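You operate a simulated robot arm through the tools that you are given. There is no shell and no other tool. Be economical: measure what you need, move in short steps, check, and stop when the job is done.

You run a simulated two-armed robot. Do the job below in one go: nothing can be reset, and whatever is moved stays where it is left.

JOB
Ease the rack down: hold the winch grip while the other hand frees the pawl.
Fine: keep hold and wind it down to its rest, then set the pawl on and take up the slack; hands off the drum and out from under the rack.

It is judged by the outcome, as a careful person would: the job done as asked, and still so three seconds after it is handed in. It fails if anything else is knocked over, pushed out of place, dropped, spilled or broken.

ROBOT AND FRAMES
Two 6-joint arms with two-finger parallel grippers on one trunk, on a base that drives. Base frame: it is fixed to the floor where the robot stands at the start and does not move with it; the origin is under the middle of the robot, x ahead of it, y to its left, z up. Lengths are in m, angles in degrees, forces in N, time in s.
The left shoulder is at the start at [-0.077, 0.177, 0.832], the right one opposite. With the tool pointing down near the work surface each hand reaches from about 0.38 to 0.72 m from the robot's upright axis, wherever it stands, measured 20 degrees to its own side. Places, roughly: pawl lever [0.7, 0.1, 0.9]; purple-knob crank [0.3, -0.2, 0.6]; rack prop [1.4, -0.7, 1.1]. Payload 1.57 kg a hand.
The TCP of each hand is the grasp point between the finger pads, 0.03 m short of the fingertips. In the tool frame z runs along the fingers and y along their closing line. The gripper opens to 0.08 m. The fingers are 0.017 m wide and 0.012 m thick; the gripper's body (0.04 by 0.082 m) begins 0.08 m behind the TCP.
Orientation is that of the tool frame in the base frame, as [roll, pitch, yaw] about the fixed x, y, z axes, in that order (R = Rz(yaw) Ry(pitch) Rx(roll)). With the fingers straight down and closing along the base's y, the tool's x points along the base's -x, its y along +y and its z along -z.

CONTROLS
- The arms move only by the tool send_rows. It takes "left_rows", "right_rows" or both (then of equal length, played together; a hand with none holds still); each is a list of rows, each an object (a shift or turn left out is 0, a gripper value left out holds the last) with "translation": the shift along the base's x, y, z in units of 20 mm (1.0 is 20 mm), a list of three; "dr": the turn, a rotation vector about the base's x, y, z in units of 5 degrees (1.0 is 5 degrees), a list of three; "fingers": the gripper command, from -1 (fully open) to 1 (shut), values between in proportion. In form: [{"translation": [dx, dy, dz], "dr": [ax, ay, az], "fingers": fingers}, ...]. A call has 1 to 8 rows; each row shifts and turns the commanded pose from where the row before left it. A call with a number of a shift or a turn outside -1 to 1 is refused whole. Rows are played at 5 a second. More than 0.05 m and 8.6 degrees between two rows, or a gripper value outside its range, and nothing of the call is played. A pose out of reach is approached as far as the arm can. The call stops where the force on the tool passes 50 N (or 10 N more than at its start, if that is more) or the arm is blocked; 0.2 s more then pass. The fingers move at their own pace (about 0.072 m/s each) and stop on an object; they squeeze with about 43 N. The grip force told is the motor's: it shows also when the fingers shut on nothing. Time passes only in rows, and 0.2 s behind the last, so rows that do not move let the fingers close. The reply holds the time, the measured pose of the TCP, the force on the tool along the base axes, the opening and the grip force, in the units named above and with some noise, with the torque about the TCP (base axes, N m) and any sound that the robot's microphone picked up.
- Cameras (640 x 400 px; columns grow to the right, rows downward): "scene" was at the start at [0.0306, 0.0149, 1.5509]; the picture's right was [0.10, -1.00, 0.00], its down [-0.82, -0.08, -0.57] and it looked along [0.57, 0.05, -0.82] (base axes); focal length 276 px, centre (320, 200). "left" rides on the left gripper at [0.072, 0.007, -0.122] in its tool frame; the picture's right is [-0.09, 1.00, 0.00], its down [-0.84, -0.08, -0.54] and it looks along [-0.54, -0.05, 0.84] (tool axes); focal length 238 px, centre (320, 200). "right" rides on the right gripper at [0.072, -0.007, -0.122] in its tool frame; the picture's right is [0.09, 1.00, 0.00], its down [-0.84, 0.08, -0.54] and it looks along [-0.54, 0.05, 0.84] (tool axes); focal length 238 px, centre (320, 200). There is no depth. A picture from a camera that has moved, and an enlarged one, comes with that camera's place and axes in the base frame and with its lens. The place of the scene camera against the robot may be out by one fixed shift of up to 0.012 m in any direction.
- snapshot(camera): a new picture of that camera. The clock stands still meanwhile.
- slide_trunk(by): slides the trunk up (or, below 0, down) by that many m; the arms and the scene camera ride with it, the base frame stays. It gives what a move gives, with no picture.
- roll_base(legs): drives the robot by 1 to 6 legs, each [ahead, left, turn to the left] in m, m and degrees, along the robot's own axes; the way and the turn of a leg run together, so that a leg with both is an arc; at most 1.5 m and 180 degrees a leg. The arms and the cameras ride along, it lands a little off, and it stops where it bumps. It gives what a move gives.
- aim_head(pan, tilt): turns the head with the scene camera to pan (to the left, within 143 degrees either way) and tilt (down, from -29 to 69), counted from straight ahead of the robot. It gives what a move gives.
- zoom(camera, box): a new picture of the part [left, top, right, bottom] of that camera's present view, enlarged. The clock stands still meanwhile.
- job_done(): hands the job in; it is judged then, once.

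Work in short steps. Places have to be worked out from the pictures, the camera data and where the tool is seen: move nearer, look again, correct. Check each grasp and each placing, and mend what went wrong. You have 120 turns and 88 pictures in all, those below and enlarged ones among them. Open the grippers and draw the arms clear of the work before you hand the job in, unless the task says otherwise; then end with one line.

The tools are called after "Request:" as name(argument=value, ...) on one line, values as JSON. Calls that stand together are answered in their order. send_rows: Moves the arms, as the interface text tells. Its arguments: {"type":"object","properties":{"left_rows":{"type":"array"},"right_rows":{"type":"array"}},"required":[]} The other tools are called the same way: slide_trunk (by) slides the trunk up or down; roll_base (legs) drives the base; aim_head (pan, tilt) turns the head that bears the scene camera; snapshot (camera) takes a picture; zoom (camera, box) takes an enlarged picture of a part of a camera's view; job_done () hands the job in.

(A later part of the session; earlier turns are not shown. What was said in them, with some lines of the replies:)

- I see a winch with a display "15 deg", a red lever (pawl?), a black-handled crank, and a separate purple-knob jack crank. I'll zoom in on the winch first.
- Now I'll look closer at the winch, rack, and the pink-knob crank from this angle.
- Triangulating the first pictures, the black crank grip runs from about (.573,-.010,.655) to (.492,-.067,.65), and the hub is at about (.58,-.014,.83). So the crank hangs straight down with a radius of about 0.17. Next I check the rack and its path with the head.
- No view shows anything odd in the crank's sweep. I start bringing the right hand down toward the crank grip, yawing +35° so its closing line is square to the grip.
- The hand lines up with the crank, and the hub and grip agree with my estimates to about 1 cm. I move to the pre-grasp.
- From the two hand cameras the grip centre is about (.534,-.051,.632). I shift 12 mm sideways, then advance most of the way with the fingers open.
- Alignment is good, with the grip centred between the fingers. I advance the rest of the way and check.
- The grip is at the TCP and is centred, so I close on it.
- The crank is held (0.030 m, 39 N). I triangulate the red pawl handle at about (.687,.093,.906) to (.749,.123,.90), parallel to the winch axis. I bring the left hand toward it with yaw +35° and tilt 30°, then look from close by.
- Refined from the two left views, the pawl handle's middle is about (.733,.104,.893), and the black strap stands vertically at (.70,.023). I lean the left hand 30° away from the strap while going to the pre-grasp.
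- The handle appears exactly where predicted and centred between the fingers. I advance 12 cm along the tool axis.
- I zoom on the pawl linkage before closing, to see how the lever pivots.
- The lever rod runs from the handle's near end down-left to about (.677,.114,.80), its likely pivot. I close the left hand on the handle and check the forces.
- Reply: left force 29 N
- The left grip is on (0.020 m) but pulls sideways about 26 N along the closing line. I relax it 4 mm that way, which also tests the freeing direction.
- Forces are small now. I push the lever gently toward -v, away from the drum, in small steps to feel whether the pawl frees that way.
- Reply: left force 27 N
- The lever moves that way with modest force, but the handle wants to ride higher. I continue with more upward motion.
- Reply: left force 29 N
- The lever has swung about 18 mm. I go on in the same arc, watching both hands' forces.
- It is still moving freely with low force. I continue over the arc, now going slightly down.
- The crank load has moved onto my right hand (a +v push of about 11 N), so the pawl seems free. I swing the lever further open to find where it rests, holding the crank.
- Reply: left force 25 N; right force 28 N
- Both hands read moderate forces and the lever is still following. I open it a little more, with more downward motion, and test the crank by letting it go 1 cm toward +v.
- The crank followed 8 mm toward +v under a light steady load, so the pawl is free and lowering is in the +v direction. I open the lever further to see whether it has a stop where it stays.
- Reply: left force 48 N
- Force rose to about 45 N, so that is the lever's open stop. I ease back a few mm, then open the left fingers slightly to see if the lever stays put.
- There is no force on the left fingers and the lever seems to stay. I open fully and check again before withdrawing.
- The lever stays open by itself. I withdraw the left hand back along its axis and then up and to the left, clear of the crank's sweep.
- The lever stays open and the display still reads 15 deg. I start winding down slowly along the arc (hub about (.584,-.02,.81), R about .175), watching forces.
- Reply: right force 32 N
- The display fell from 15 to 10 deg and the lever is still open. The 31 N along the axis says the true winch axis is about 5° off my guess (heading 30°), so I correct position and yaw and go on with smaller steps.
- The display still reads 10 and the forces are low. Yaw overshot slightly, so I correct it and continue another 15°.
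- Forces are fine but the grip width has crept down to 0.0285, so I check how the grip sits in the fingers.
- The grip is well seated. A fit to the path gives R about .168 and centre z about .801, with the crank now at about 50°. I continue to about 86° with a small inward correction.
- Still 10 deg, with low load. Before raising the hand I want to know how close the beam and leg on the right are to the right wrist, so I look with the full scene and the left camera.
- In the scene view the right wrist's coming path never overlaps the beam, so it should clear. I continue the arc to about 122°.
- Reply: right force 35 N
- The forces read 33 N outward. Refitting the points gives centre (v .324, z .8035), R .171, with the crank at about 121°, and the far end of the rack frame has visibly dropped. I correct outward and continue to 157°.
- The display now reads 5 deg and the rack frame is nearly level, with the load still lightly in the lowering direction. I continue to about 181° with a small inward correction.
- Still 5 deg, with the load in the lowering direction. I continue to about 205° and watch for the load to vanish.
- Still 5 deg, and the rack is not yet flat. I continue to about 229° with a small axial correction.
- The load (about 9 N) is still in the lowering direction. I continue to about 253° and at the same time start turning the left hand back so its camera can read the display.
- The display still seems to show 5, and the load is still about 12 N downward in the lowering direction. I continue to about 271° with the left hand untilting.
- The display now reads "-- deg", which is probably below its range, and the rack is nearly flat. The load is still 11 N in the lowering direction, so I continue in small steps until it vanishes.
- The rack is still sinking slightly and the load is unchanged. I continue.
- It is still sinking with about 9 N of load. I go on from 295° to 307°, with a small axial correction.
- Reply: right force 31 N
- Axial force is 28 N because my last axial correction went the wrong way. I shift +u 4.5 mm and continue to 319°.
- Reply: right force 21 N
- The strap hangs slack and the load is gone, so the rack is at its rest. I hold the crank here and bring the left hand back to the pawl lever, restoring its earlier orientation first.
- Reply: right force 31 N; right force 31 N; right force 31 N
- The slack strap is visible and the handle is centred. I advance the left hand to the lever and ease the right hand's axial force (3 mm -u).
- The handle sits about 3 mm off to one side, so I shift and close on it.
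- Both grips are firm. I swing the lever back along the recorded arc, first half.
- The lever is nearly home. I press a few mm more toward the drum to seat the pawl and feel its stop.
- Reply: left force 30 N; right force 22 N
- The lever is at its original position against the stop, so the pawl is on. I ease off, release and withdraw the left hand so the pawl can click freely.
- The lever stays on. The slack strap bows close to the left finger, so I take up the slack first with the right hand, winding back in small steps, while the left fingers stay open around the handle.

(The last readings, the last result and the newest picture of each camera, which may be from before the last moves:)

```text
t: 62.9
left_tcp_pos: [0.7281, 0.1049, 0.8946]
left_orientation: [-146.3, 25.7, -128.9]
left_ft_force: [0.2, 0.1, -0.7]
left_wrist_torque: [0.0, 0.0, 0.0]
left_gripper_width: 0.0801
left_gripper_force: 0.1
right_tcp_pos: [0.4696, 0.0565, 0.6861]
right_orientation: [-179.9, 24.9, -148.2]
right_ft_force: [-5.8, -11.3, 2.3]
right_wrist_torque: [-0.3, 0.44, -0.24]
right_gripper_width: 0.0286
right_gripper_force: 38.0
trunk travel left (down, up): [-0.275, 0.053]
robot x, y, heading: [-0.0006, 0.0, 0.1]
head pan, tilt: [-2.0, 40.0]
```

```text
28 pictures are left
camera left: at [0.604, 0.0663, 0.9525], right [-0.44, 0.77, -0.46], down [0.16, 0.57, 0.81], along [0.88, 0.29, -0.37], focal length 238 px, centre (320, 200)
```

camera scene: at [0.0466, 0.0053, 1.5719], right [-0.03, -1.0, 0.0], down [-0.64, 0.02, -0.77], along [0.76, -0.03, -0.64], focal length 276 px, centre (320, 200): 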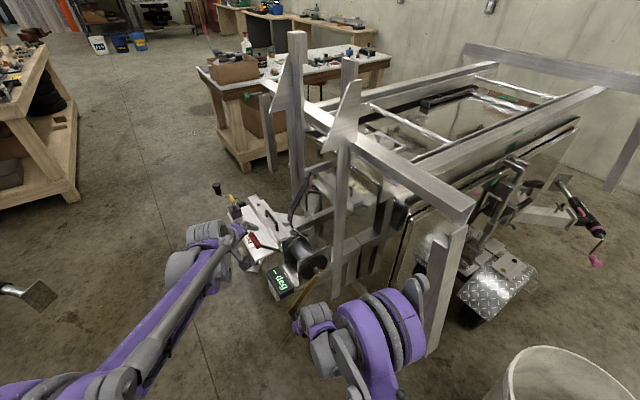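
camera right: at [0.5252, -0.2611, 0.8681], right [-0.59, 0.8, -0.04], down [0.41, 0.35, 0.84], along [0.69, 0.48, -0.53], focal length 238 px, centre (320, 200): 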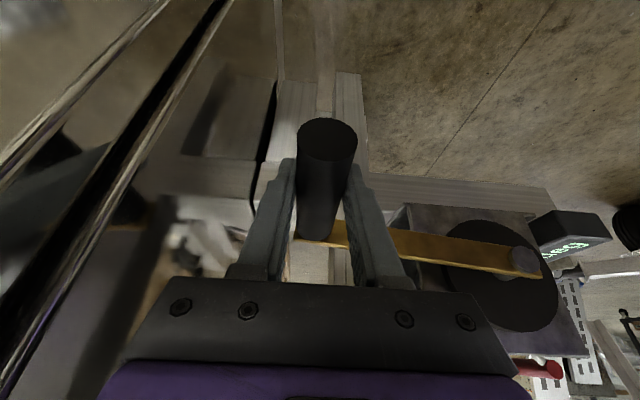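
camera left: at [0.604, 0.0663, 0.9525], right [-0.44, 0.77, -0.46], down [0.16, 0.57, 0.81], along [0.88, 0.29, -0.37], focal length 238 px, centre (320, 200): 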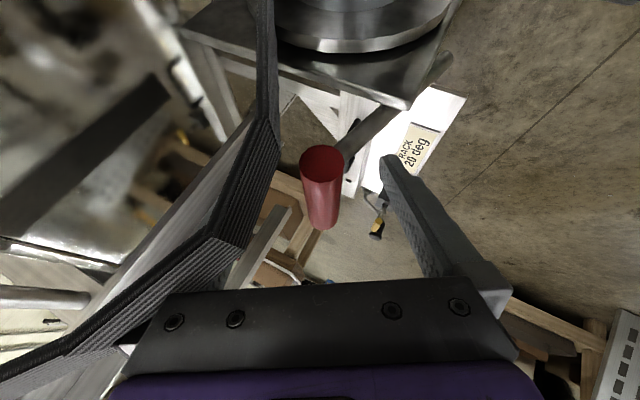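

The crank turned back about 5° with little force and the strap is still slack. I continue in small steps.

Request:
send_rows(right_rows=[{"translation": [-0.157, 0.251, 0.335]}, {}, {}])

Request:
zoom(camera="left", box=[0, 0, 640, 400])

```text
t: 63.7
left_tcp_pos: [0.7291, 0.1056, 0.8934]
left_orientation: [-146.3, 25.7, -128.9]
left_ft_force: [1.2, 0.0, 0.1]
left_wrist_torque: [0.01, 0.01, 0.0]
left_gripper_width: 0.0797
left_gripper_force: 0.1
right_tcp_pos: [0.4666, 0.0606, 0.6918]
right_orientation: [-179.9, 24.9, -148.2]
right_ft_force: [-9.0, -11.6, -10.3]
right_wrist_torque: [-0.1, 0.17, -0.33]
right_gripper_width: 0.0286
right_gripper_force: 39.1
trunk travel left (down, up): [-0.275, 0.053]
robot x, y, heading: [-0.0023, -0.0006, 0.2]
head pan, tilt: [-2.0, 40.0]
```

```text
1.00 times, centred on (320, 200) of left (not enlarged: the box is as wide or as high as the picture)
camera zoom: at [0.6044, 0.0664, 0.9522], right [-0.44, 0.77, -0.46], down [0.16, 0.57, 0.81], along [0.88, 0.29, -0.37], focal length 238 px, centre (320, 200)
```

zoom: 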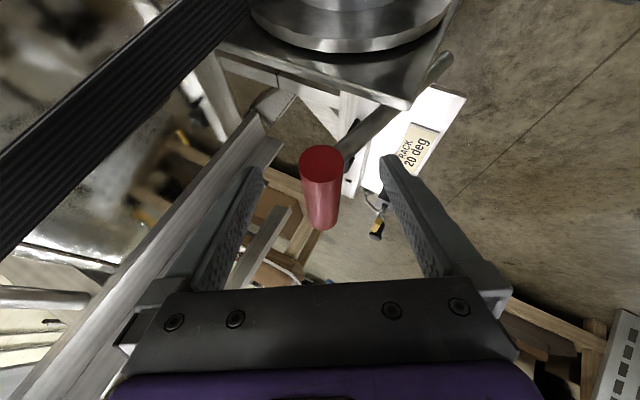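

The strap is straight and taut again, and the load (about 11 N) is back on the crank. I ease the crank back slightly to test whether the pawl holds it.

Request:
send_rows(right_rows=[{"translation": [0.08, -0.125, -0.165]}, {}, {}])

Request:
snapshot(camera="left")

```text
t: 64.5
left_tcp_pos: [0.7283, 0.1057, 0.8941]
left_orientation: [-146.3, 25.6, -128.9]
left_ft_force: [-0.5, 0.4, 1.0]
left_wrist_torque: [0.02, -0.02, -0.01]
left_gripper_width: 0.0799
left_gripper_force: 0.1
right_tcp_pos: [0.467, 0.0592, 0.6891]
right_orientation: [-179.9, 25.0, -148.3]
right_ft_force: [-12.8, -10.9, -8.0]
right_wrist_torque: [-0.02, -0.02, -0.18]
right_gripper_width: 0.0286
right_gripper_force: 39.4
trunk travel left (down, up): [-0.275, 0.053]
robot x, y, heading: [-0.0006, -0.0028, -0.1]
head pan, tilt: [-2.0, 40.0]
```

```text
26 pictures are left
camera left: at [0.6041, 0.0666, 0.9524], right [-0.44, 0.77, -0.46], down [0.16, 0.57, 0.81], along [0.88, 0.29, -0.37], focal length 238 px, centre (320, 200)
```

left: 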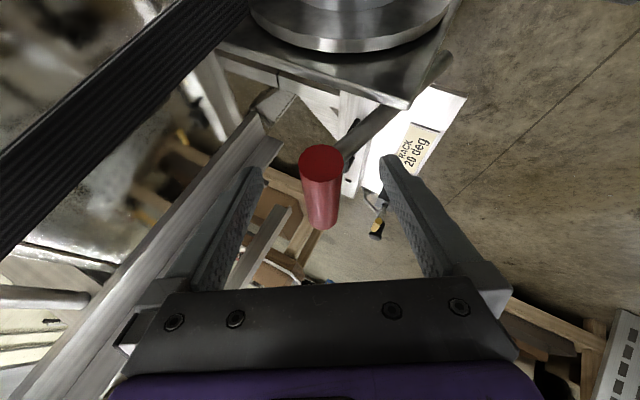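

It is still taut and followed about 3 mm, so the pawl has not caught within this tooth. I ease a little more.

Request:
send_rows(right_rows=[{"translation": [0.08, -0.125, -0.165]}, {}, {}])

Request:
send_rows(right_rows=[{"translation": [0.08, -0.125, -0.15]}, {}, {}])

Request:
snapshot(camera="left")

```text
t: 65.3
left_tcp_pos: [0.7277, 0.106, 0.895]
left_orientation: [-146.3, 25.7, -128.9]
left_ft_force: [0.6, 0.6, -0.3]
left_wrist_torque: [0.0, -0.02, 0.03]
left_gripper_width: 0.0801
left_gripper_force: 0.1
right_tcp_pos: [0.4671, 0.0564, 0.6879]
right_orientation: [-179.8, 25.1, -148.2]
right_ft_force: [-14.7, -8.6, 1.3]
right_wrist_torque: [0.0, 0.04, -0.06]
right_gripper_width: 0.0283
right_gripper_force: 38.9
trunk travel left (down, up): [-0.275, 0.053]
robot x, y, heading: [-0.0003, -0.0025, -0.0]
head pan, tilt: [-2.0, 40.0]
```

```text
t: 66.1
left_tcp_pos: [0.7279, 0.1051, 0.896]
left_orientation: [-146.2, 25.6, -128.8]
left_ft_force: [0.7, 0.2, 0.7]
left_wrist_torque: [0.02, 0.0, 0.05]
left_gripper_width: 0.0799
left_gripper_force: 0.1
right_tcp_pos: [0.4695, 0.0534, 0.6834]
right_orientation: [-179.9, 25.0, -148.2]
right_ft_force: [-15.6, -6.9, -3.4]
right_wrist_torque: [0.12, -0.2, -0.18]
right_gripper_width: 0.0285
right_gripper_force: 38.5
trunk travel left (down, up): [-0.275, 0.053]
robot x, y, heading: [-0.0017, 0.0003, -0.0]
head pan, tilt: [-2.0, 40.0]
```

```text
25 pictures are left
camera left: at [0.6036, 0.0667, 0.9528], right [-0.44, 0.77, -0.46], down [0.16, 0.57, 0.81], along [0.88, 0.29, -0.37], focal length 238 px, centre (320, 200)
```

left: 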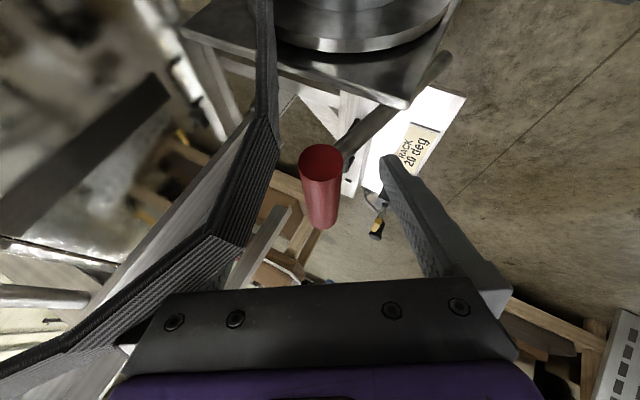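

Slack again and the pawl hasn't caught, so the tooth lies elsewhere. I wind up slowly again, listening for a pawl click.

Request:
send_rows(right_rows=[{"translation": [-0.157, 0.251, 0.325]}, {}, {"translation": [-0.148, 0.237, 0.345]}, {}, {}])

```text
t: 67.3
left_tcp_pos: [0.729, 0.1072, 0.8942]
left_orientation: [-146.4, 25.5, -128.9]
left_ft_force: [0.5, -0.1, -0.2]
left_wrist_torque: [0.03, 0.01, 0.03]
left_gripper_width: 0.0798
left_gripper_force: 0.1
right_tcp_pos: [0.4633, 0.0635, 0.6969]
right_orientation: [-179.9, 24.8, -148.2]
right_ft_force: [-18.8, -5.9, -16.5]
right_wrist_torque: [0.03, 0.05, -0.34]
right_gripper_width: 0.0284
right_gripper_force: 38.3
trunk travel left (down, up): [-0.275, 0.053]
robot x, y, heading: [-0.0005, -0.002, -0.1]
head pan, tilt: [-2.0, 40.0]
```

No click yet and the rack is barely loaded. I keep winding up in 3° steps, with a small +u correction.

Request:
send_rows(right_rows=[{"translation": [-0.1, -0.066, 0]}, {"translation": [-0.138, 0.22, 0.364]}, {}, {"translation": [-0.128, 0.204, 0.378]}, {}])

```text
t: 68.5
left_tcp_pos: [0.7296, 0.1059, 0.894]
left_orientation: [-146.4, 25.5, -128.8]
left_ft_force: [0.0, 1.1, 0.6]
left_wrist_torque: [-0.01, -0.02, -0.02]
left_gripper_width: 0.0802
left_gripper_force: 0.1
right_tcp_pos: [0.4586, 0.0728, 0.7121]
right_orientation: [-179.9, 24.9, -148.2]
right_ft_force: [3.3, 12.6, -16.9]
right_wrist_torque: [0.28, -0.36, -0.24]
right_gripper_width: 0.0284
right_gripper_force: 38.3
trunk travel left (down, up): [-0.275, 0.053]
robot x, y, heading: [-0.0009, 0.0001, 0.1]
head pan, tilt: [-2.0, 40.0]
```

At about 303° there is still no click reported. I ease back 3° to see whether the pawl catches here.

Request:
send_rows(right_rows=[{"translation": [0.064, -0.102, -0.189]}, {}, {"translation": [0.064, -0.102, -0.189]}, {}, {}])

```text
t: 69.7
left_tcp_pos: [0.7303, 0.1067, 0.8944]
left_orientation: [-146.3, 25.5, -128.9]
left_ft_force: [0.1, -1.0, 0.6]
left_wrist_torque: [-0.01, -0.02, 0.01]
left_gripper_width: 0.08
left_gripper_force: 0.1
right_tcp_pos: [0.4614, 0.067, 0.7032]
right_orientation: [-179.8, 25.0, -148.1]
right_ft_force: [12.1, 15.3, -15.4]
right_wrist_torque: [0.19, -0.22, -0.15]
right_gripper_width: 0.0287
right_gripper_force: 38.3
trunk travel left (down, up): [-0.275, 0.053]
robot x, y, heading: [0.0005, -0.0014, 0.2]
head pan, tilt: [-2.0, 40.0]
```

It isn't held here. I wind up a bit further, to about 297°, listening for the click, then check with the camera that the lever moves.

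Request:
send_rows(right_rows=[{"translation": [-0.128, 0.204, 0.378]}, {}, {"translation": [-0.128, 0.204, 0.378]}, {}, {"translation": [-0.117, 0.187, 0.389]}, {}, {}])

Request:
snapshot(camera="left")

```text
t: 71.3
left_tcp_pos: [0.7303, 0.107, 0.8931]
left_orientation: [-146.4, 25.6, -128.9]
left_ft_force: [-1.1, 0.3, -0.8]
left_wrist_torque: [0.01, 0.03, 0.02]
left_gripper_width: 0.0803
left_gripper_force: 0.0
right_tcp_pos: [0.454, 0.0798, 0.728]
right_orientation: [-179.9, 24.9, -148.2]
right_ft_force: [18.7, 14.3, -11.4]
right_wrist_torque: [0.09, -0.07, -0.25]
right_gripper_width: 0.0284
right_gripper_force: 38.7
trunk travel left (down, up): [-0.275, 0.053]
robot x, y, heading: [-0.0006, 0.0006, -0.0]
head pan, tilt: [-2.0, 40.0]
```

```text
24 pictures are left
camera left: at [0.6065, 0.0683, 0.9509], right [-0.44, 0.77, -0.46], down [0.16, 0.57, 0.81], along [0.88, 0.28, -0.37], focal length 238 px, centre (320, 200)
```

left: 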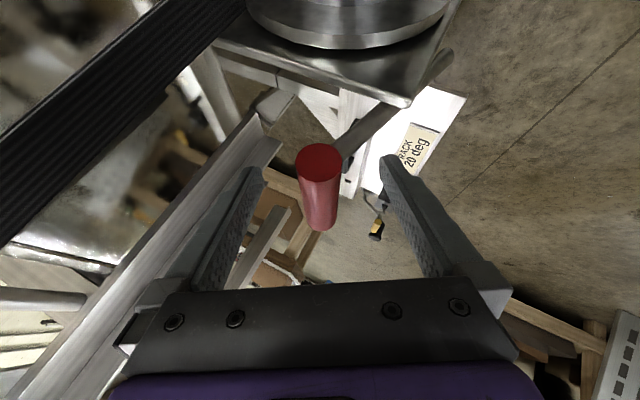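

At about 297°, still no click. I ease back again and see if anything holds.

Request:
send_rows(right_rows=[{"translation": [0.064, -0.102, -0.189]}, {}, {"translation": [0.064, -0.102, -0.189]}, {}])

```text
t: 72.3
left_tcp_pos: [0.7301, 0.1074, 0.8931]
left_orientation: [-146.4, 25.5, -128.9]
left_ft_force: [0.7, 0.1, 0.8]
left_wrist_torque: [0.01, 0.03, 0.03]
left_gripper_width: 0.0799
left_gripper_force: 0.1
right_tcp_pos: [0.4568, 0.0766, 0.7182]
right_orientation: [-179.9, 24.9, -148.1]
right_ft_force: [15.8, 20.2, -5.4]
right_wrist_torque: [-0.11, 0.21, -0.22]
right_gripper_width: 0.0289
right_gripper_force: 38.7
trunk travel left (down, up): [-0.275, 0.053]
robot x, y, heading: [0.0004, -0.0005, 0.0]
head pan, tilt: [-2.0, 40.0]
```

The load on the crank dropped from about 9 N to about 0, so the pawl may be catching near 300°. I ease a little more to confirm.

Request:
send_rows(right_rows=[{"translation": [0.064, -0.102, -0.18]}, {}, {}])

Request:
send_rows(right_rows=[{"translation": [0.064, -0.102, -0.18]}, {}, {}])

```text
t: 73.2
left_tcp_pos: [0.7266, 0.1075, 0.8955]
left_orientation: [-146.3, 25.6, -128.9]
left_ft_force: [0.3, -0.8, 0.5]
left_wrist_torque: [0.0, -0.01, 0.03]
left_gripper_width: 0.0799
left_gripper_force: 0.1
right_tcp_pos: [0.4563, 0.0754, 0.7188]
right_orientation: [179.9, 25.6, -148.2]
right_ft_force: [0.3, 8.8, 19.6]
right_wrist_torque: [-0.2, 0.4, -0.47]
right_gripper_width: 0.0284
right_gripper_force: 38.6
trunk travel left (down, up): [-0.275, 0.053]
robot x, y, heading: [0.0005, -0.0027, -0.2]
head pan, tilt: [-2.0, 40.0]
stopped in row 3 (right hand): the force on the tool passed its limit at 51 N (the readings are from after the stop); the commanded pose is now the measured one
```

```text
t: 73.6
left_tcp_pos: [0.7267, 0.107, 0.8956]
left_orientation: [-146.2, 25.7, -128.8]
left_ft_force: [0.3, -0.1, 0.5]
left_wrist_torque: [0.01, 0.0, -0.01]
left_gripper_width: 0.0798
left_gripper_force: 0.1
right_tcp_pos: [0.4564, 0.0751, 0.7179]
right_orientation: [179.8, 26.0, -148.2]
right_ft_force: [-6.5, 2.7, 32.2]
right_wrist_torque: [-0.2, 0.35, -0.65]
right_gripper_width: 0.0286
right_gripper_force: 38.1
trunk travel left (down, up): [-0.275, 0.053]
robot x, y, heading: [0.0039, -0.002, -0.1]
head pan, tilt: [-2.0, 40.0]
stopped in row 1 (right hand): the force on the tool passed its limit at 53 N (the readings are from after the stop); the commanded pose is now the measured one
```

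The pawl is proven to hold firmly at about 300°, but that is about 12° of crank above where the rack sits (taut threshold about 312°), so it keeps the rack slightly lifted. I suspect a finer tooth nearer 310°. I unload the pawl, re-grip the lever and free it again to set it there.

Request:
send_rows(right_rows=[{"translation": [-0.117, 0.187, 0.38]}, {}, {}, {}, {}, {}], left_rows=[{}, {}, {"fingers": 1}, {}, {}, {}])

```text
t: 75.0
left_tcp_pos: [0.7292, 0.107, 0.895]
left_orientation: [-146.3, 25.6, -128.9]
left_ft_force: [1.4, 1.1, -4.8]
left_wrist_torque: [0.04, -0.22, -0.73]
left_gripper_width: 0.0203
left_gripper_force: 34.0
right_tcp_pos: [0.4535, 0.0787, 0.7228]
right_orientation: [179.9, 25.7, -148.2]
right_ft_force: [-17.3, -7.8, -14.0]
right_wrist_torque: [-0.07, 0.13, -0.34]
right_gripper_width: 0.0286
right_gripper_force: 38.1
trunk travel left (down, up): [-0.275, 0.053]
robot x, y, heading: [-0.0028, 0.0024, -0.0]
head pan, tilt: [-2.0, 40.0]
```

The load is on the hand and the lever is gripped. I swing the lever off to its mid position.

Request:
send_rows(left_rows=[{"translation": [-0.17, 0.36, 0.1]}, {"translation": [-0.255, 0.455, 0.165]}, {"translation": [-0.355, 0.58, 0.065]}, {"translation": [-0.49, 0.865, -0.065]}, {"translation": [-0.46, 0.67, -0.205]}, {}])

Request:
send_rows(right_rows=[{"translation": [0.117, -0.187, -0.389]}, {"translation": [0.128, -0.204, -0.378]}, {"translation": [0.138, -0.22, -0.364]}, {}, {}])

```text
t: 76.4
left_tcp_pos: [0.6933, 0.1673, 0.8961]
left_orientation: [-146.2, 25.7, -128.8]
left_ft_force: [-4.2, -3.0, 2.7]
left_wrist_torque: [0.09, -0.43, -0.53]
left_gripper_width: 0.02
left_gripper_force: 34.2
right_tcp_pos: [0.4546, 0.0798, 0.7236]
right_orientation: [180.0, 25.7, -148.0]
right_ft_force: [-15.7, -1.0, -16.0]
right_wrist_torque: [-0.1, 0.17, -0.32]
right_gripper_width: 0.0286
right_gripper_force: 38.5
trunk travel left (down, up): [-0.275, 0.053]
robot x, y, heading: [-0.0005, 0.0015, -0.0]
head pan, tilt: [-2.0, 40.0]
```

```text
t: 77.6
left_tcp_pos: [0.6936, 0.1665, 0.8969]
left_orientation: [-146.3, 25.6, -128.8]
left_ft_force: [-0.4, 5.3, 8.4]
left_wrist_torque: [0.27, -0.33, -0.58]
left_gripper_width: 0.0203
left_gripper_force: 33.7
right_tcp_pos: [0.4624, 0.0664, 0.7025]
right_orientation: [180.0, 25.6, -148.0]
right_ft_force: [-16.1, -5.2, -16.4]
right_wrist_torque: [0.12, -0.16, -0.26]
right_gripper_width: 0.0284
right_gripper_force: 38.6
trunk travel left (down, up): [-0.275, 0.053]
robot x, y, heading: [-0.0013, -0.0006, 0.2]
head pan, tilt: [-2.0, 40.0]
```

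The crank passed 300° freely and now sits at about 307°. I swing the pawl back on.

Request:
send_rows(left_rows=[{"translation": [0.46, -0.67, 0.205]}, {"translation": [0.49, -0.865, 0.065]}, {"translation": [0.355, -0.58, -0.065]}, {"translation": [0.255, -0.455, -0.165]}, {"translation": [0.17, -0.36, -0.1]}, {"translation": [0.05, -0.1, -0.05]}, {}])

Request:
send_rows(left_rows=[{"fingers": -1}, {}, {}, {}])

Request:
send_rows(right_rows=[{"translation": [0.074, -0.118, -0.175]}, {}, {"translation": [0.074, -0.118, -0.175]}, {}, {}])

Request:
snapshot(camera="left")

```text
t: 79.2
left_tcp_pos: [0.7288, 0.1075, 0.8949]
left_orientation: [-146.2, 25.7, -128.7]
left_ft_force: [2.5, 14.4, 14.5]
left_wrist_torque: [-0.02, 0.12, -0.76]
left_gripper_width: 0.0202
left_gripper_force: 34.1
right_tcp_pos: [0.4622, 0.0667, 0.7021]
right_orientation: [-179.9, 25.7, -148.1]
right_ft_force: [-16.6, -10.7, -14.6]
right_wrist_torque: [-0.14, 0.24, -0.26]
right_gripper_width: 0.0285
right_gripper_force: 39.0
trunk travel left (down, up): [-0.275, 0.053]
robot x, y, heading: [-0.0005, -0.0001, -0.2]
head pan, tilt: [-2.0, 40.0]
```

```text
t: 80.2
left_tcp_pos: [0.7295, 0.1041, 0.8932]
left_orientation: [-146.4, 25.6, -128.9]
left_ft_force: [0.6, -0.5, 0.5]
left_wrist_torque: [0.01, 0.03, 0.04]
left_gripper_width: 0.0798
left_gripper_force: 0.1
right_tcp_pos: [0.4613, 0.066, 0.7014]
right_orientation: [180.0, 25.6, -148.2]
right_ft_force: [-17.3, -6.5, -16.1]
right_wrist_torque: [0.04, -0.02, -0.37]
right_gripper_width: 0.0286
right_gripper_force: 38.8
trunk travel left (down, up): [-0.275, 0.053]
robot x, y, heading: [-0.0025, -0.0002, 0.0]
head pan, tilt: [-2.0, 40.0]
```

```text
t: 81.4
left_tcp_pos: [0.7284, 0.105, 0.8927]
left_orientation: [-146.4, 25.6, -128.8]
left_ft_force: [0.0, 0.1, 0.0]
left_wrist_torque: [-0.01, -0.03, 0.01]
left_gripper_width: 0.0799
left_gripper_force: 0.1
right_tcp_pos: [0.4646, 0.0614, 0.6941]
right_orientation: [180.0, 25.6, -148.2]
right_ft_force: [-16.7, -5.1, -16.2]
right_wrist_torque: [0.13, -0.11, -0.26]
right_gripper_width: 0.0288
right_gripper_force: 39.3
trunk travel left (down, up): [-0.275, 0.053]
robot x, y, heading: [0.0001, 0.0068, 0.0]
head pan, tilt: [-2.0, 40.0]
```

```text
23 pictures are left
camera left: at [0.6049, 0.0658, 0.9512], right [-0.44, 0.77, -0.46], down [0.16, 0.57, 0.81], along [0.88, 0.29, -0.37], focal length 238 px, centre (320, 200)
```

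left: 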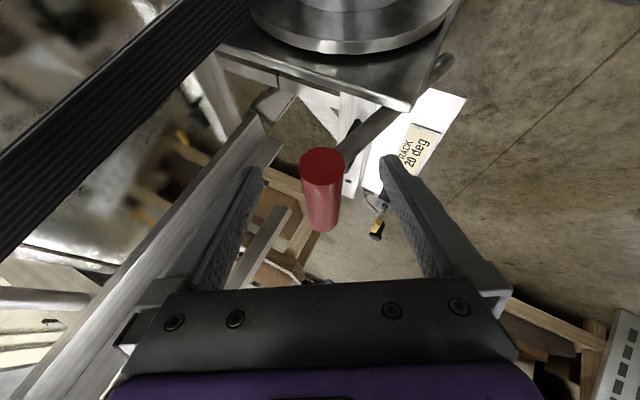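

At 310° the load is still on my hand. I ease on in 1° steps, watching for the pawl to catch.

Request:
send_rows(right_rows=[{"translation": [0.052, -0.083, -0.115]}, {}, {}])

Request:
send_rows(right_rows=[{"translation": [0.052, -0.083, -0.115]}, {}, {}])

Request:
send_rows(right_rows=[{"translation": [0.052, -0.083, -0.115]}, {}, {}])

```text
t: 82.2
left_tcp_pos: [0.7293, 0.1051, 0.8935]
left_orientation: [-146.3, 25.6, -128.9]
left_ft_force: [1.0, 0.2, 0.7]
left_wrist_torque: [0.0, 0.0, -0.02]
left_gripper_width: 0.0802
left_gripper_force: 0.0
right_tcp_pos: [0.4665, 0.0593, 0.6914]
right_orientation: [179.9, 25.5, -148.2]
right_ft_force: [-19.3, -3.6, -17.8]
right_wrist_torque: [0.07, -0.12, -0.24]
right_gripper_width: 0.0287
right_gripper_force: 38.0
trunk travel left (down, up): [-0.275, 0.053]
robot x, y, heading: [0.0005, 0.0025, -0.1]
head pan, tilt: [-2.0, 40.0]
```

```text
t: 83.0
left_tcp_pos: [0.7293, 0.1043, 0.8933]
left_orientation: [-146.3, 25.6, -128.9]
left_ft_force: [-0.6, -0.4, 0.2]
left_wrist_torque: [-0.03, 0.01, -0.01]
left_gripper_width: 0.0799
left_gripper_force: 0.0
right_tcp_pos: [0.4667, 0.0572, 0.6898]
right_orientation: [179.9, 25.6, -148.1]
right_ft_force: [-19.2, -2.9, -17.3]
right_wrist_torque: [0.07, -0.06, -0.24]
right_gripper_width: 0.0284
right_gripper_force: 38.5
trunk travel left (down, up): [-0.275, 0.053]
robot x, y, heading: [-0.0042, -0.0007, 0.1]
head pan, tilt: [-2.0, 40.0]
```

```text
t: 83.8
left_tcp_pos: [0.7287, 0.1041, 0.8925]
left_orientation: [-146.1, 25.6, -128.8]
left_ft_force: [-0.5, -0.4, 0.7]
left_wrist_torque: [-0.04, -0.03, 0.01]
left_gripper_width: 0.0801
left_gripper_force: 0.1
right_tcp_pos: [0.4686, 0.0559, 0.6878]
right_orientation: [180.0, 25.7, -148.1]
right_ft_force: [-16.5, -0.7, -7.3]
right_wrist_torque: [-0.14, 0.27, -0.21]
right_gripper_width: 0.0286
right_gripper_force: 38.5
trunk travel left (down, up): [-0.275, 0.053]
robot x, y, heading: [0.0008, -0.0047, 0.0]
head pan, tilt: [-2.0, 40.0]
```

The load has gone at about 313°, so either the rack is resting or the pawl is catching. I ease 2 more steps to tell which.

Request:
send_rows(right_rows=[{"translation": [0.077, -0.124, -0.145]}, {}, {}])

Request:
send_rows(right_rows=[{"translation": [0.077, -0.124, -0.145]}, {}, {}])

Request:
snapshot(camera="left")

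```text
t: 84.6
left_tcp_pos: [0.7284, 0.1051, 0.893]
left_orientation: [-146.2, 25.6, -129.0]
left_ft_force: [-0.2, -0.3, 0.5]
left_wrist_torque: [-0.01, 0.02, 0.02]
left_gripper_width: 0.0799
left_gripper_force: 0.1
right_tcp_pos: [0.4699, 0.0541, 0.6847]
right_orientation: [179.8, 25.7, -148.2]
right_ft_force: [-20.8, -0.5, -11.3]
right_wrist_torque: [0.15, -0.19, -0.31]
right_gripper_width: 0.0284
right_gripper_force: 38.3
trunk travel left (down, up): [-0.275, 0.053]
robot x, y, heading: [0.003, 0.0023, -0.1]
head pan, tilt: [-2.0, 40.0]
```

```text
t: 85.4
left_tcp_pos: [0.729, 0.1051, 0.8935]
left_orientation: [-146.3, 25.6, -128.9]
left_ft_force: [0.8, -0.1, -1.6]
left_wrist_torque: [0.01, -0.02, 0.0]
left_gripper_width: 0.0797
left_gripper_force: 0.1
right_tcp_pos: [0.4713, 0.0518, 0.6802]
right_orientation: [179.9, 25.8, -148.1]
right_ft_force: [-21.0, 1.1, -12.0]
right_wrist_torque: [0.16, -0.18, -0.32]
right_gripper_width: 0.0286
right_gripper_force: 38.3
trunk travel left (down, up): [-0.275, 0.053]
robot x, y, heading: [-0.0005, -0.0007, -0.3]
head pan, tilt: [-2.0, 40.0]
```

```text
22 pictures are left
camera left: at [0.6046, 0.0662, 0.9513], right [-0.44, 0.77, -0.46], down [0.16, 0.57, 0.81], along [0.88, 0.29, -0.37], focal length 238 px, centre (320, 200)
```

left: 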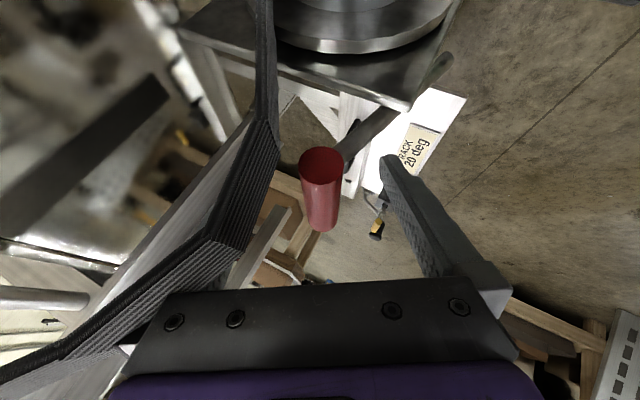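

There is no tooth between 303° and 316°, so the tooth at 300° is the first one that holds with the strap taut. It holds the rack only about 0.5° above its seat, and the display reads "--". I wind up to it again, just past it, and then ease onto the pawl.

Request:
send_rows(right_rows=[{"translation": [-0.1, -0.066, 0]}, {"translation": [-0.323, 0.517, 0.654]}, {}, {"translation": [-0.286, 0.457, 0.715]}, {"translation": [-0.244, 0.391, 0.767]}, {"translation": [-0.055, 0.087, 0.199]}, {}])

Request:
send_rows(right_rows=[{"translation": [0.05, -0.08, -0.17]}, {}, {"translation": [0.05, -0.08, -0.17]}, {}, {}])

```text
t: 87.0
left_tcp_pos: [0.7333, 0.1061, 0.8928]
left_orientation: [-146.3, 25.6, -128.8]
left_ft_force: [-0.5, -0.1, -0.5]
left_wrist_torque: [0.02, 0.01, -0.01]
left_gripper_width: 0.0796
left_gripper_force: 0.2
right_tcp_pos: [0.4543, 0.0806, 0.7281]
right_orientation: [180.0, 25.6, -148.2]
right_ft_force: [14.2, 10.2, -11.3]
right_wrist_torque: [0.13, -0.19, -0.33]
right_gripper_width: 0.0285
right_gripper_force: 39.0
trunk travel left (down, up): [-0.275, 0.053]
robot x, y, heading: [0.0015, 0.002, -0.1]
head pan, tilt: [-2.0, 40.0]
```

```text
t: 88.2
left_tcp_pos: [0.7313, 0.1057, 0.8905]
left_orientation: [-146.4, 25.6, -128.9]
left_ft_force: [0.2, 0.2, 0.1]
left_wrist_torque: [0.01, -0.01, 0.0]
left_gripper_width: 0.0801
left_gripper_force: 0.1
right_tcp_pos: [0.4565, 0.0763, 0.7207]
right_orientation: [179.9, 25.6, -148.2]
right_ft_force: [23.5, 11.9, -9.2]
right_wrist_torque: [0.06, -0.06, -0.26]
right_gripper_width: 0.0289
right_gripper_force: 39.2
trunk travel left (down, up): [-0.275, 0.053]
robot x, y, heading: [-0.0001, 0.0031, 0.1]
head pan, tilt: [-2.0, 40.0]
```

Now at about 299.5°. I ease the last few mm to rest the load on the pawl.

Request:
send_rows(right_rows=[{"translation": [0.03, -0.05, -0.1]}, {}, {"translation": [0.03, -0.05, -0.1]}, {}, {}])

Request:
snapshot(camera="left")

```text
t: 89.4
left_tcp_pos: [0.7296, 0.1065, 0.8934]
left_orientation: [-146.1, 25.6, -129.0]
left_ft_force: [0.9, -0.7, 0.2]
left_wrist_torque: [-0.01, 0.0, -0.01]
left_gripper_width: 0.08
left_gripper_force: 0.1
right_tcp_pos: [0.4552, 0.0762, 0.7173]
right_orientation: [180.0, 26.0, -148.1]
right_ft_force: [20.6, 16.8, 31.3]
right_wrist_torque: [-0.25, 0.39, -0.31]
right_gripper_width: 0.0287
right_gripper_force: 38.5
trunk travel left (down, up): [-0.275, 0.053]
robot x, y, heading: [-0.0031, 0.0033, 0.2]
head pan, tilt: [-2.0, 40.0]
```

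```text
21 pictures are left
camera left: at [0.6055, 0.0671, 0.9512], right [-0.44, 0.77, -0.46], down [0.16, 0.57, 0.81], along [0.88, 0.29, -0.37], focal length 238 px, centre (320, 200)
```

left: 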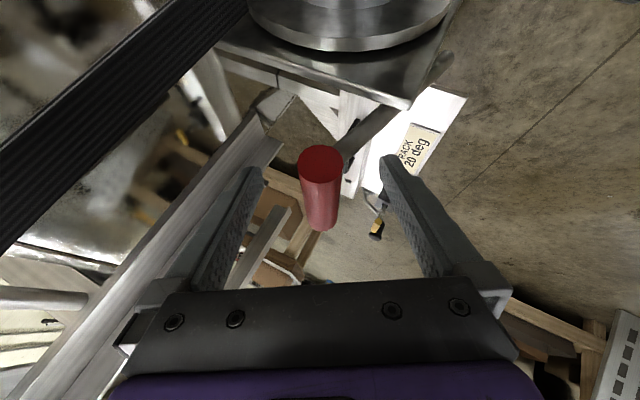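

The pawl holds (+31 N reaction) and the strap is taut. I relax the right hand to neutral and withdraw the left hand along its approach path.

Request:
send_rows(right_rows=[{"translation": [0.1, 0.08, 0.1]}, {"translation": [-0.03, 0.05, 0.1]}, {}, {}, {}, {}], left_rows=[{"translation": [-0.657, 0.07, 0.75]}, {"translation": [-0.657, 0.07, 0.75]}, {"translation": [-0.657, 0.07, 0.75]}, {"translation": [-0.657, 0.07, 0.75]}, {"translation": [-0.657, 0.07, 0.75]}, {"translation": [-0.657, 0.07, 0.75]}])

Request:
send_rows(left_rows=[{"translation": [-0.6, 0.9, 0.6]}, {"translation": [-0.6, 0.9, 0.6]}, {"translation": [-0.6, 0.9, 0.6]}, {"translation": [-0.6, 0.9, 0.6]}, {"translation": [-0.6, 0.9, 0.6]}, {"translation": [-0.6, 0.9, 0.6]}, {"translation": [-0.6, 0.9, 0.6]}, {"translation": [-0.6, 0.9, 0.6]}])

Request:
snapshot(camera="right")

Request:
snapshot(camera="scene")

```text
t: 90.8
left_tcp_pos: [0.6494, 0.1151, 0.9823]
left_orientation: [-146.4, 25.6, -128.9]
left_ft_force: [0.4, 0.7, -0.3]
left_wrist_torque: [-0.02, -0.01, 0.0]
left_gripper_width: 0.08
left_gripper_force: 0.0
right_tcp_pos: [0.4561, 0.0774, 0.7207]
right_orientation: [179.8, 25.4, -148.1]
right_ft_force: [-13.7, 5.1, -17.5]
right_wrist_torque: [-0.31, 0.54, -0.35]
right_gripper_width: 0.0286
right_gripper_force: 38.8
trunk travel left (down, up): [-0.275, 0.053]
robot x, y, heading: [-0.0002, -0.0001, 0.4]
head pan, tilt: [-2.0, 40.0]
```

```text
t: 92.6
left_tcp_pos: [0.5539, 0.2583, 1.0793]
left_orientation: [-146.3, 25.6, -129.0]
left_ft_force: [0.7, 0.0, 0.2]
left_wrist_torque: [0.02, 0.0, -0.02]
left_gripper_width: 0.0802
left_gripper_force: 0.0
right_tcp_pos: [0.4554, 0.077, 0.7212]
right_orientation: [180.0, 25.6, -148.1]
right_ft_force: [-24.1, 6.8, -20.5]
right_wrist_torque: [0.0, 0.05, -0.27]
right_gripper_width: 0.0285
right_gripper_force: 38.1
trunk travel left (down, up): [-0.275, 0.053]
robot x, y, heading: [-0.0025, -0.004, 0.1]
head pan, tilt: [-2.0, 40.0]
```

```text
20 pictures are left
camera right: at [0.3587, 0.0091, 0.8], right [-0.6, 0.8, -0.04], down [0.4, 0.34, 0.85], along [0.69, 0.49, -0.53], focal length 238 px, centre (320, 200)
```

right: 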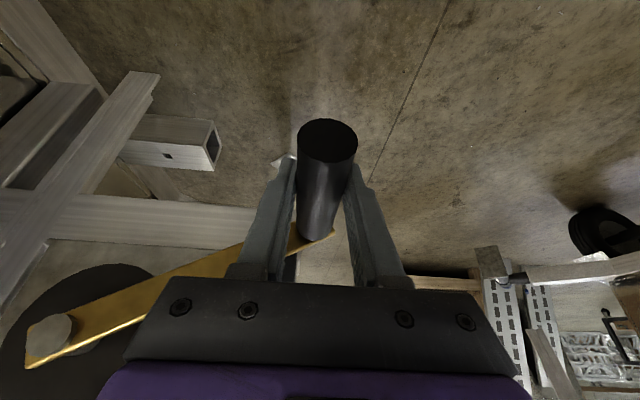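

```text
19 pictures are left
camera scene: at [0.0429, 0.0066, 1.5719], right [-0.03, -1.0, 0.0], down [-0.64, 0.02, -0.77], along [0.77, -0.03, -0.64], focal length 276 px, centre (320, 200)
```

scene: 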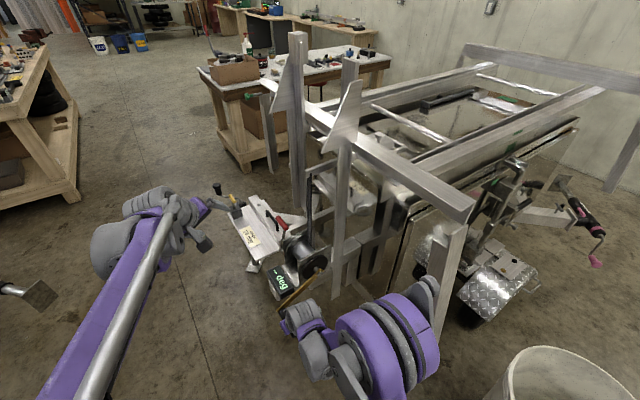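

The pawl is on, the strap is taut and the display reads "--". I settle the right hand onto the pawl-held position (small radial and lowering correction), then open the fingers.

Request:
send_rows(right_rows=[{"translation": [-0.08, 0.12, -0.16]}, {}, {}])

Request:
send_rows(right_rows=[{"fingers": 0.1}, {}, {}, {"fingers": -1}, {}, {}])

Request:
snapshot(camera="right")

```text
t: 93.4
left_tcp_pos: [0.5547, 0.2566, 1.0807]
left_orientation: [-146.3, 25.7, -129.0]
left_ft_force: [0.0, 0.1, -0.2]
left_wrist_torque: [0.04, 0.02, 0.01]
left_gripper_width: 0.08
left_gripper_force: 0.0
right_tcp_pos: [0.4563, 0.0757, 0.7178]
right_orientation: [180.0, 25.8, -148.3]
right_ft_force: [1.4, -17.2, 10.2]
right_wrist_torque: [-0.2, 0.22, -0.26]
right_gripper_width: 0.0287
right_gripper_force: 38.8
trunk travel left (down, up): [-0.275, 0.053]
robot x, y, heading: [-0.0017, 0.0022, -0.1]
head pan, tilt: [-2.0, 40.0]
```

```text
t: 94.8
left_tcp_pos: [0.5543, 0.2583, 1.0787]
left_orientation: [-146.3, 25.6, -128.9]
left_ft_force: [0.3, 0.7, 0.8]
left_wrist_torque: [-0.03, 0.02, 0.0]
left_gripper_width: 0.0802
left_gripper_force: 0.0
right_tcp_pos: [0.4545, 0.0793, 0.7177]
right_orientation: [179.9, 25.8, -148.3]
right_ft_force: [-0.2, -0.4, 0.2]
right_wrist_torque: [-0.02, -0.02, -0.02]
right_gripper_width: 0.0801
right_gripper_force: 0.0
trunk travel left (down, up): [-0.275, 0.053]
robot x, y, heading: [-0.0028, 0.0003, 0.0]
head pan, tilt: [-2.0, 40.0]
```

```text
18 pictures are left
camera right: at [0.3577, 0.0109, 0.7966], right [-0.6, 0.8, -0.04], down [0.4, 0.34, 0.85], along [0.7, 0.49, -0.52], focal length 238 px, centre (320, 200)
```

right: 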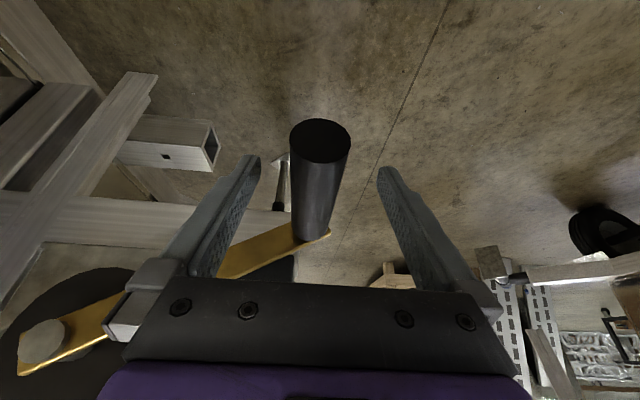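

The crank stays where it is with no hand on it. I retract the right hand straight back along its axis.

Request:
send_rows(right_rows=[{"translation": [-0.36, -0.225, 0.906]}, {"translation": [-0.36, -0.225, 0.906]}, {"translation": [-0.36, -0.225, 0.906]}, {"translation": [-0.36, -0.225, 0.906]}, {"translation": [-0.36, -0.225, 0.906]}, {"translation": [-0.36, -0.225, 0.906]}])

Request:
snapshot(camera="right")

Request:
snapshot(camera="scene")

```text
t: 96.2
left_tcp_pos: [0.5559, 0.2574, 1.0802]
left_orientation: [-146.3, 25.6, -128.9]
left_ft_force: [-0.9, 0.9, 0.6]
left_wrist_torque: [0.0, 0.02, 0.02]
left_gripper_width: 0.0801
left_gripper_force: 0.1
right_tcp_pos: [0.4107, 0.0518, 0.8267]
right_orientation: [179.9, 25.6, -148.3]
right_ft_force: [0.0, -0.7, 0.0]
right_wrist_torque: [-0.04, 0.0, 0.01]
right_gripper_width: 0.0797
right_gripper_force: 0.1
trunk travel left (down, up): [-0.275, 0.053]
robot x, y, heading: [-0.0001, 0.0022, -0.1]
head pan, tilt: [-2.0, 40.0]
```

```text
17 pictures are left
camera right: at [0.314, -0.0166, 0.9055], right [-0.6, 0.8, -0.04], down [0.4, 0.34, 0.85], along [0.7, 0.49, -0.52], focal length 238 px, centre (320, 200)
```

right: 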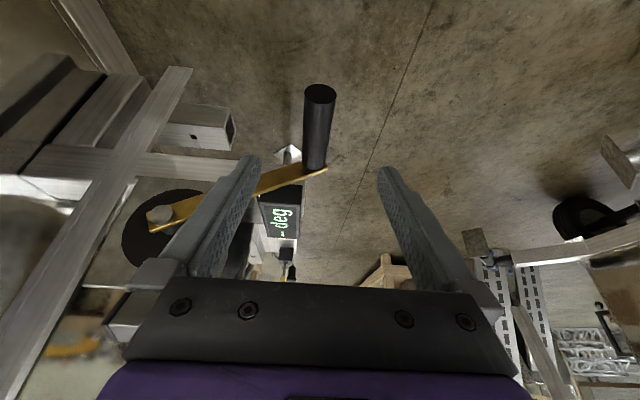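

```text
16 pictures are left
camera scene: at [0.0434, 0.0051, 1.572], right [-0.03, -1.0, 0.0], down [-0.64, 0.02, -0.77], along [0.77, -0.03, -0.64], focal length 276 px, centre (320, 200)
```

scene: 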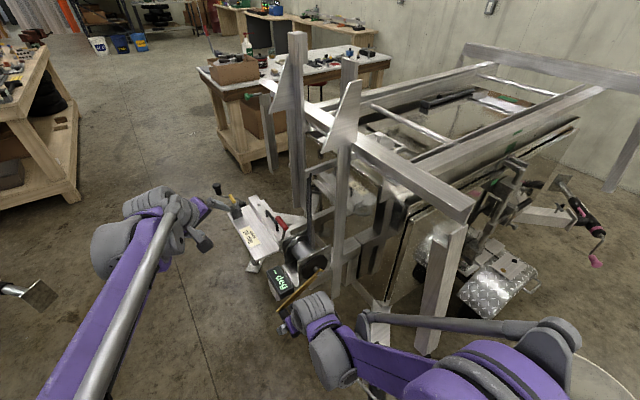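

The crank stays, the display shows "--" and the pawl is on. I draw both arms clear back toward their start areas.

Request:
send_rows(right_rows=[{"translation": [-0.1, -1, 0.6]}, {"translation": [-0.1, -1, 0.6]}, {"translation": [-0.1, -1, 0.6]}, {"translation": [-0.1, -1, 0.6]}, {"translation": [-0.1, -1, 0.6]}, {"translation": [-0.1, -1, 0.6]}, {"translation": [-0.1, -1, 0.6]}, {"translation": [-0.1, -1, 0.6]}], left_rows=[{"translation": [-0.5, 0.6, 0.3]}, {"translation": [-0.5, 0.6, 0.3]}, {"translation": [-0.5, 0.6, 0.3]}, {"translation": [-0.5, 0.6, 0.3]}, {"translation": [-0.5, 0.6, 0.3]}, {"translation": [-0.5, 0.6, 0.3]}, {"translation": [-0.5, 0.6, 0.3]}, {"translation": [-0.5, 0.6, 0.3]}])

Request:
send_rows(right_rows=[{"translation": [-0.1, -0.4, 1]}, {"translation": [-0.1, -0.4, 1]}, {"translation": [-0.1, -0.4, 1]}, {"translation": [-0.1, -0.4, 1]}, {"translation": [-0.1, -0.4, 1]}, {"translation": [-0.1, -0.4, 1]}, {"translation": [-0.1, -0.4, 1]}, {"translation": [-0.1, -0.4, 1]}])

Request:
snapshot(camera="scene")

Request:
zoom(camera="scene", box=[200, 160, 380, 320])

```text
t: 98.0
left_tcp_pos: [0.4733, 0.3539, 1.1265]
left_orientation: [-146.3, 25.6, -128.8]
left_ft_force: [-0.3, -0.4, -0.5]
left_wrist_torque: [-0.01, 0.01, 0.02]
left_gripper_width: 0.0801
left_gripper_force: 0.0
right_tcp_pos: [0.3956, -0.1088, 0.9232]
right_orientation: [179.9, 25.7, -148.2]
right_ft_force: [-1.0, -0.1, 0.0]
right_wrist_torque: [0.0, 0.01, -0.02]
right_gripper_width: 0.08
right_gripper_force: 0.0
trunk travel left (down, up): [-0.275, 0.053]
robot x, y, heading: [-0.0004, 0.0053, -0.0]
head pan, tilt: [-2.0, 40.0]
```

```text
t: 99.8
left_tcp_pos: [0.4743, 0.3539, 1.1266]
left_orientation: [-146.3, 25.6, -128.9]
left_ft_force: [-0.2, 0.4, 0.0]
left_wrist_torque: [0.0, 0.04, -0.02]
left_gripper_width: 0.0801
left_gripper_force: 0.0
right_tcp_pos: [0.3803, -0.1723, 1.0836]
right_orientation: [179.9, 25.8, -148.1]
right_ft_force: [0.0, -0.3, 0.4]
right_wrist_torque: [-0.01, 0.02, 0.02]
right_gripper_width: 0.0799
right_gripper_force: 0.1
trunk travel left (down, up): [-0.275, 0.053]
robot x, y, heading: [0.0052, -0.0009, 0.1]
head pan, tilt: [-2.0, 40.0]
```

```text
15 pictures are left
camera scene: at [0.044, 0.0053, 1.572], right [-0.03, -1.0, 0.0], down [-0.64, 0.02, -0.77], along [0.77, -0.03, -0.64], focal length 276 px, centre (320, 200)
```

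scene: 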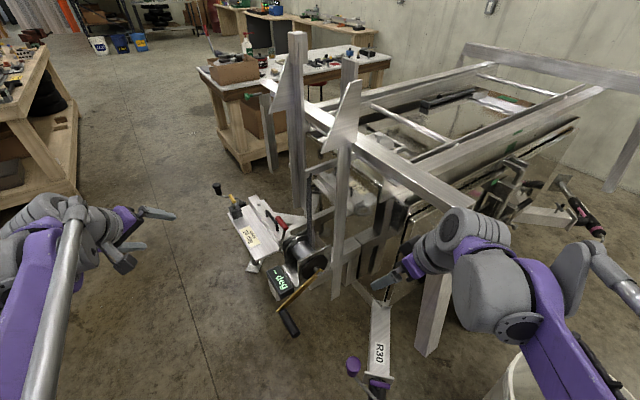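

```text
2.50 times, centred on (290, 240) of scene
camera zoom: at [0.044, 0.0053, 1.572], right [-0.03, -1.0, 0.0], down [-0.64, 0.02, -0.77], along [0.77, -0.03, -0.64], focal length 689 px, centre (395, 100)
```

zoom: 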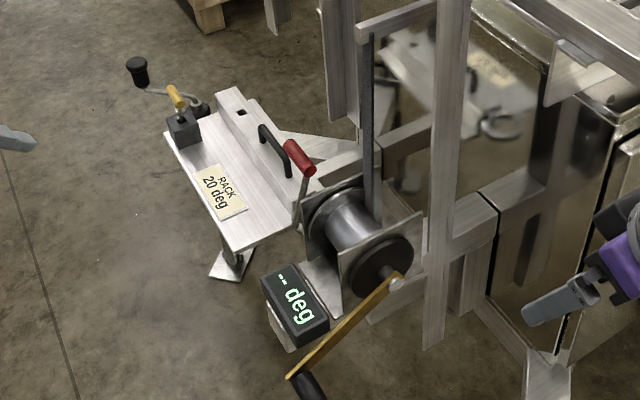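

The rack is down with the strap taut, the pawl lever on, the crank held and both hands clear and open. I hand the job in.

Request:
job_done()

```text
The job is handed in.
```

The rack is wound down, the pawl is on and holding, and the strap is taut with both hands clear; the only pawl tooth that held with the strap tight leaves the rack an estimated 0.5° above its seat.
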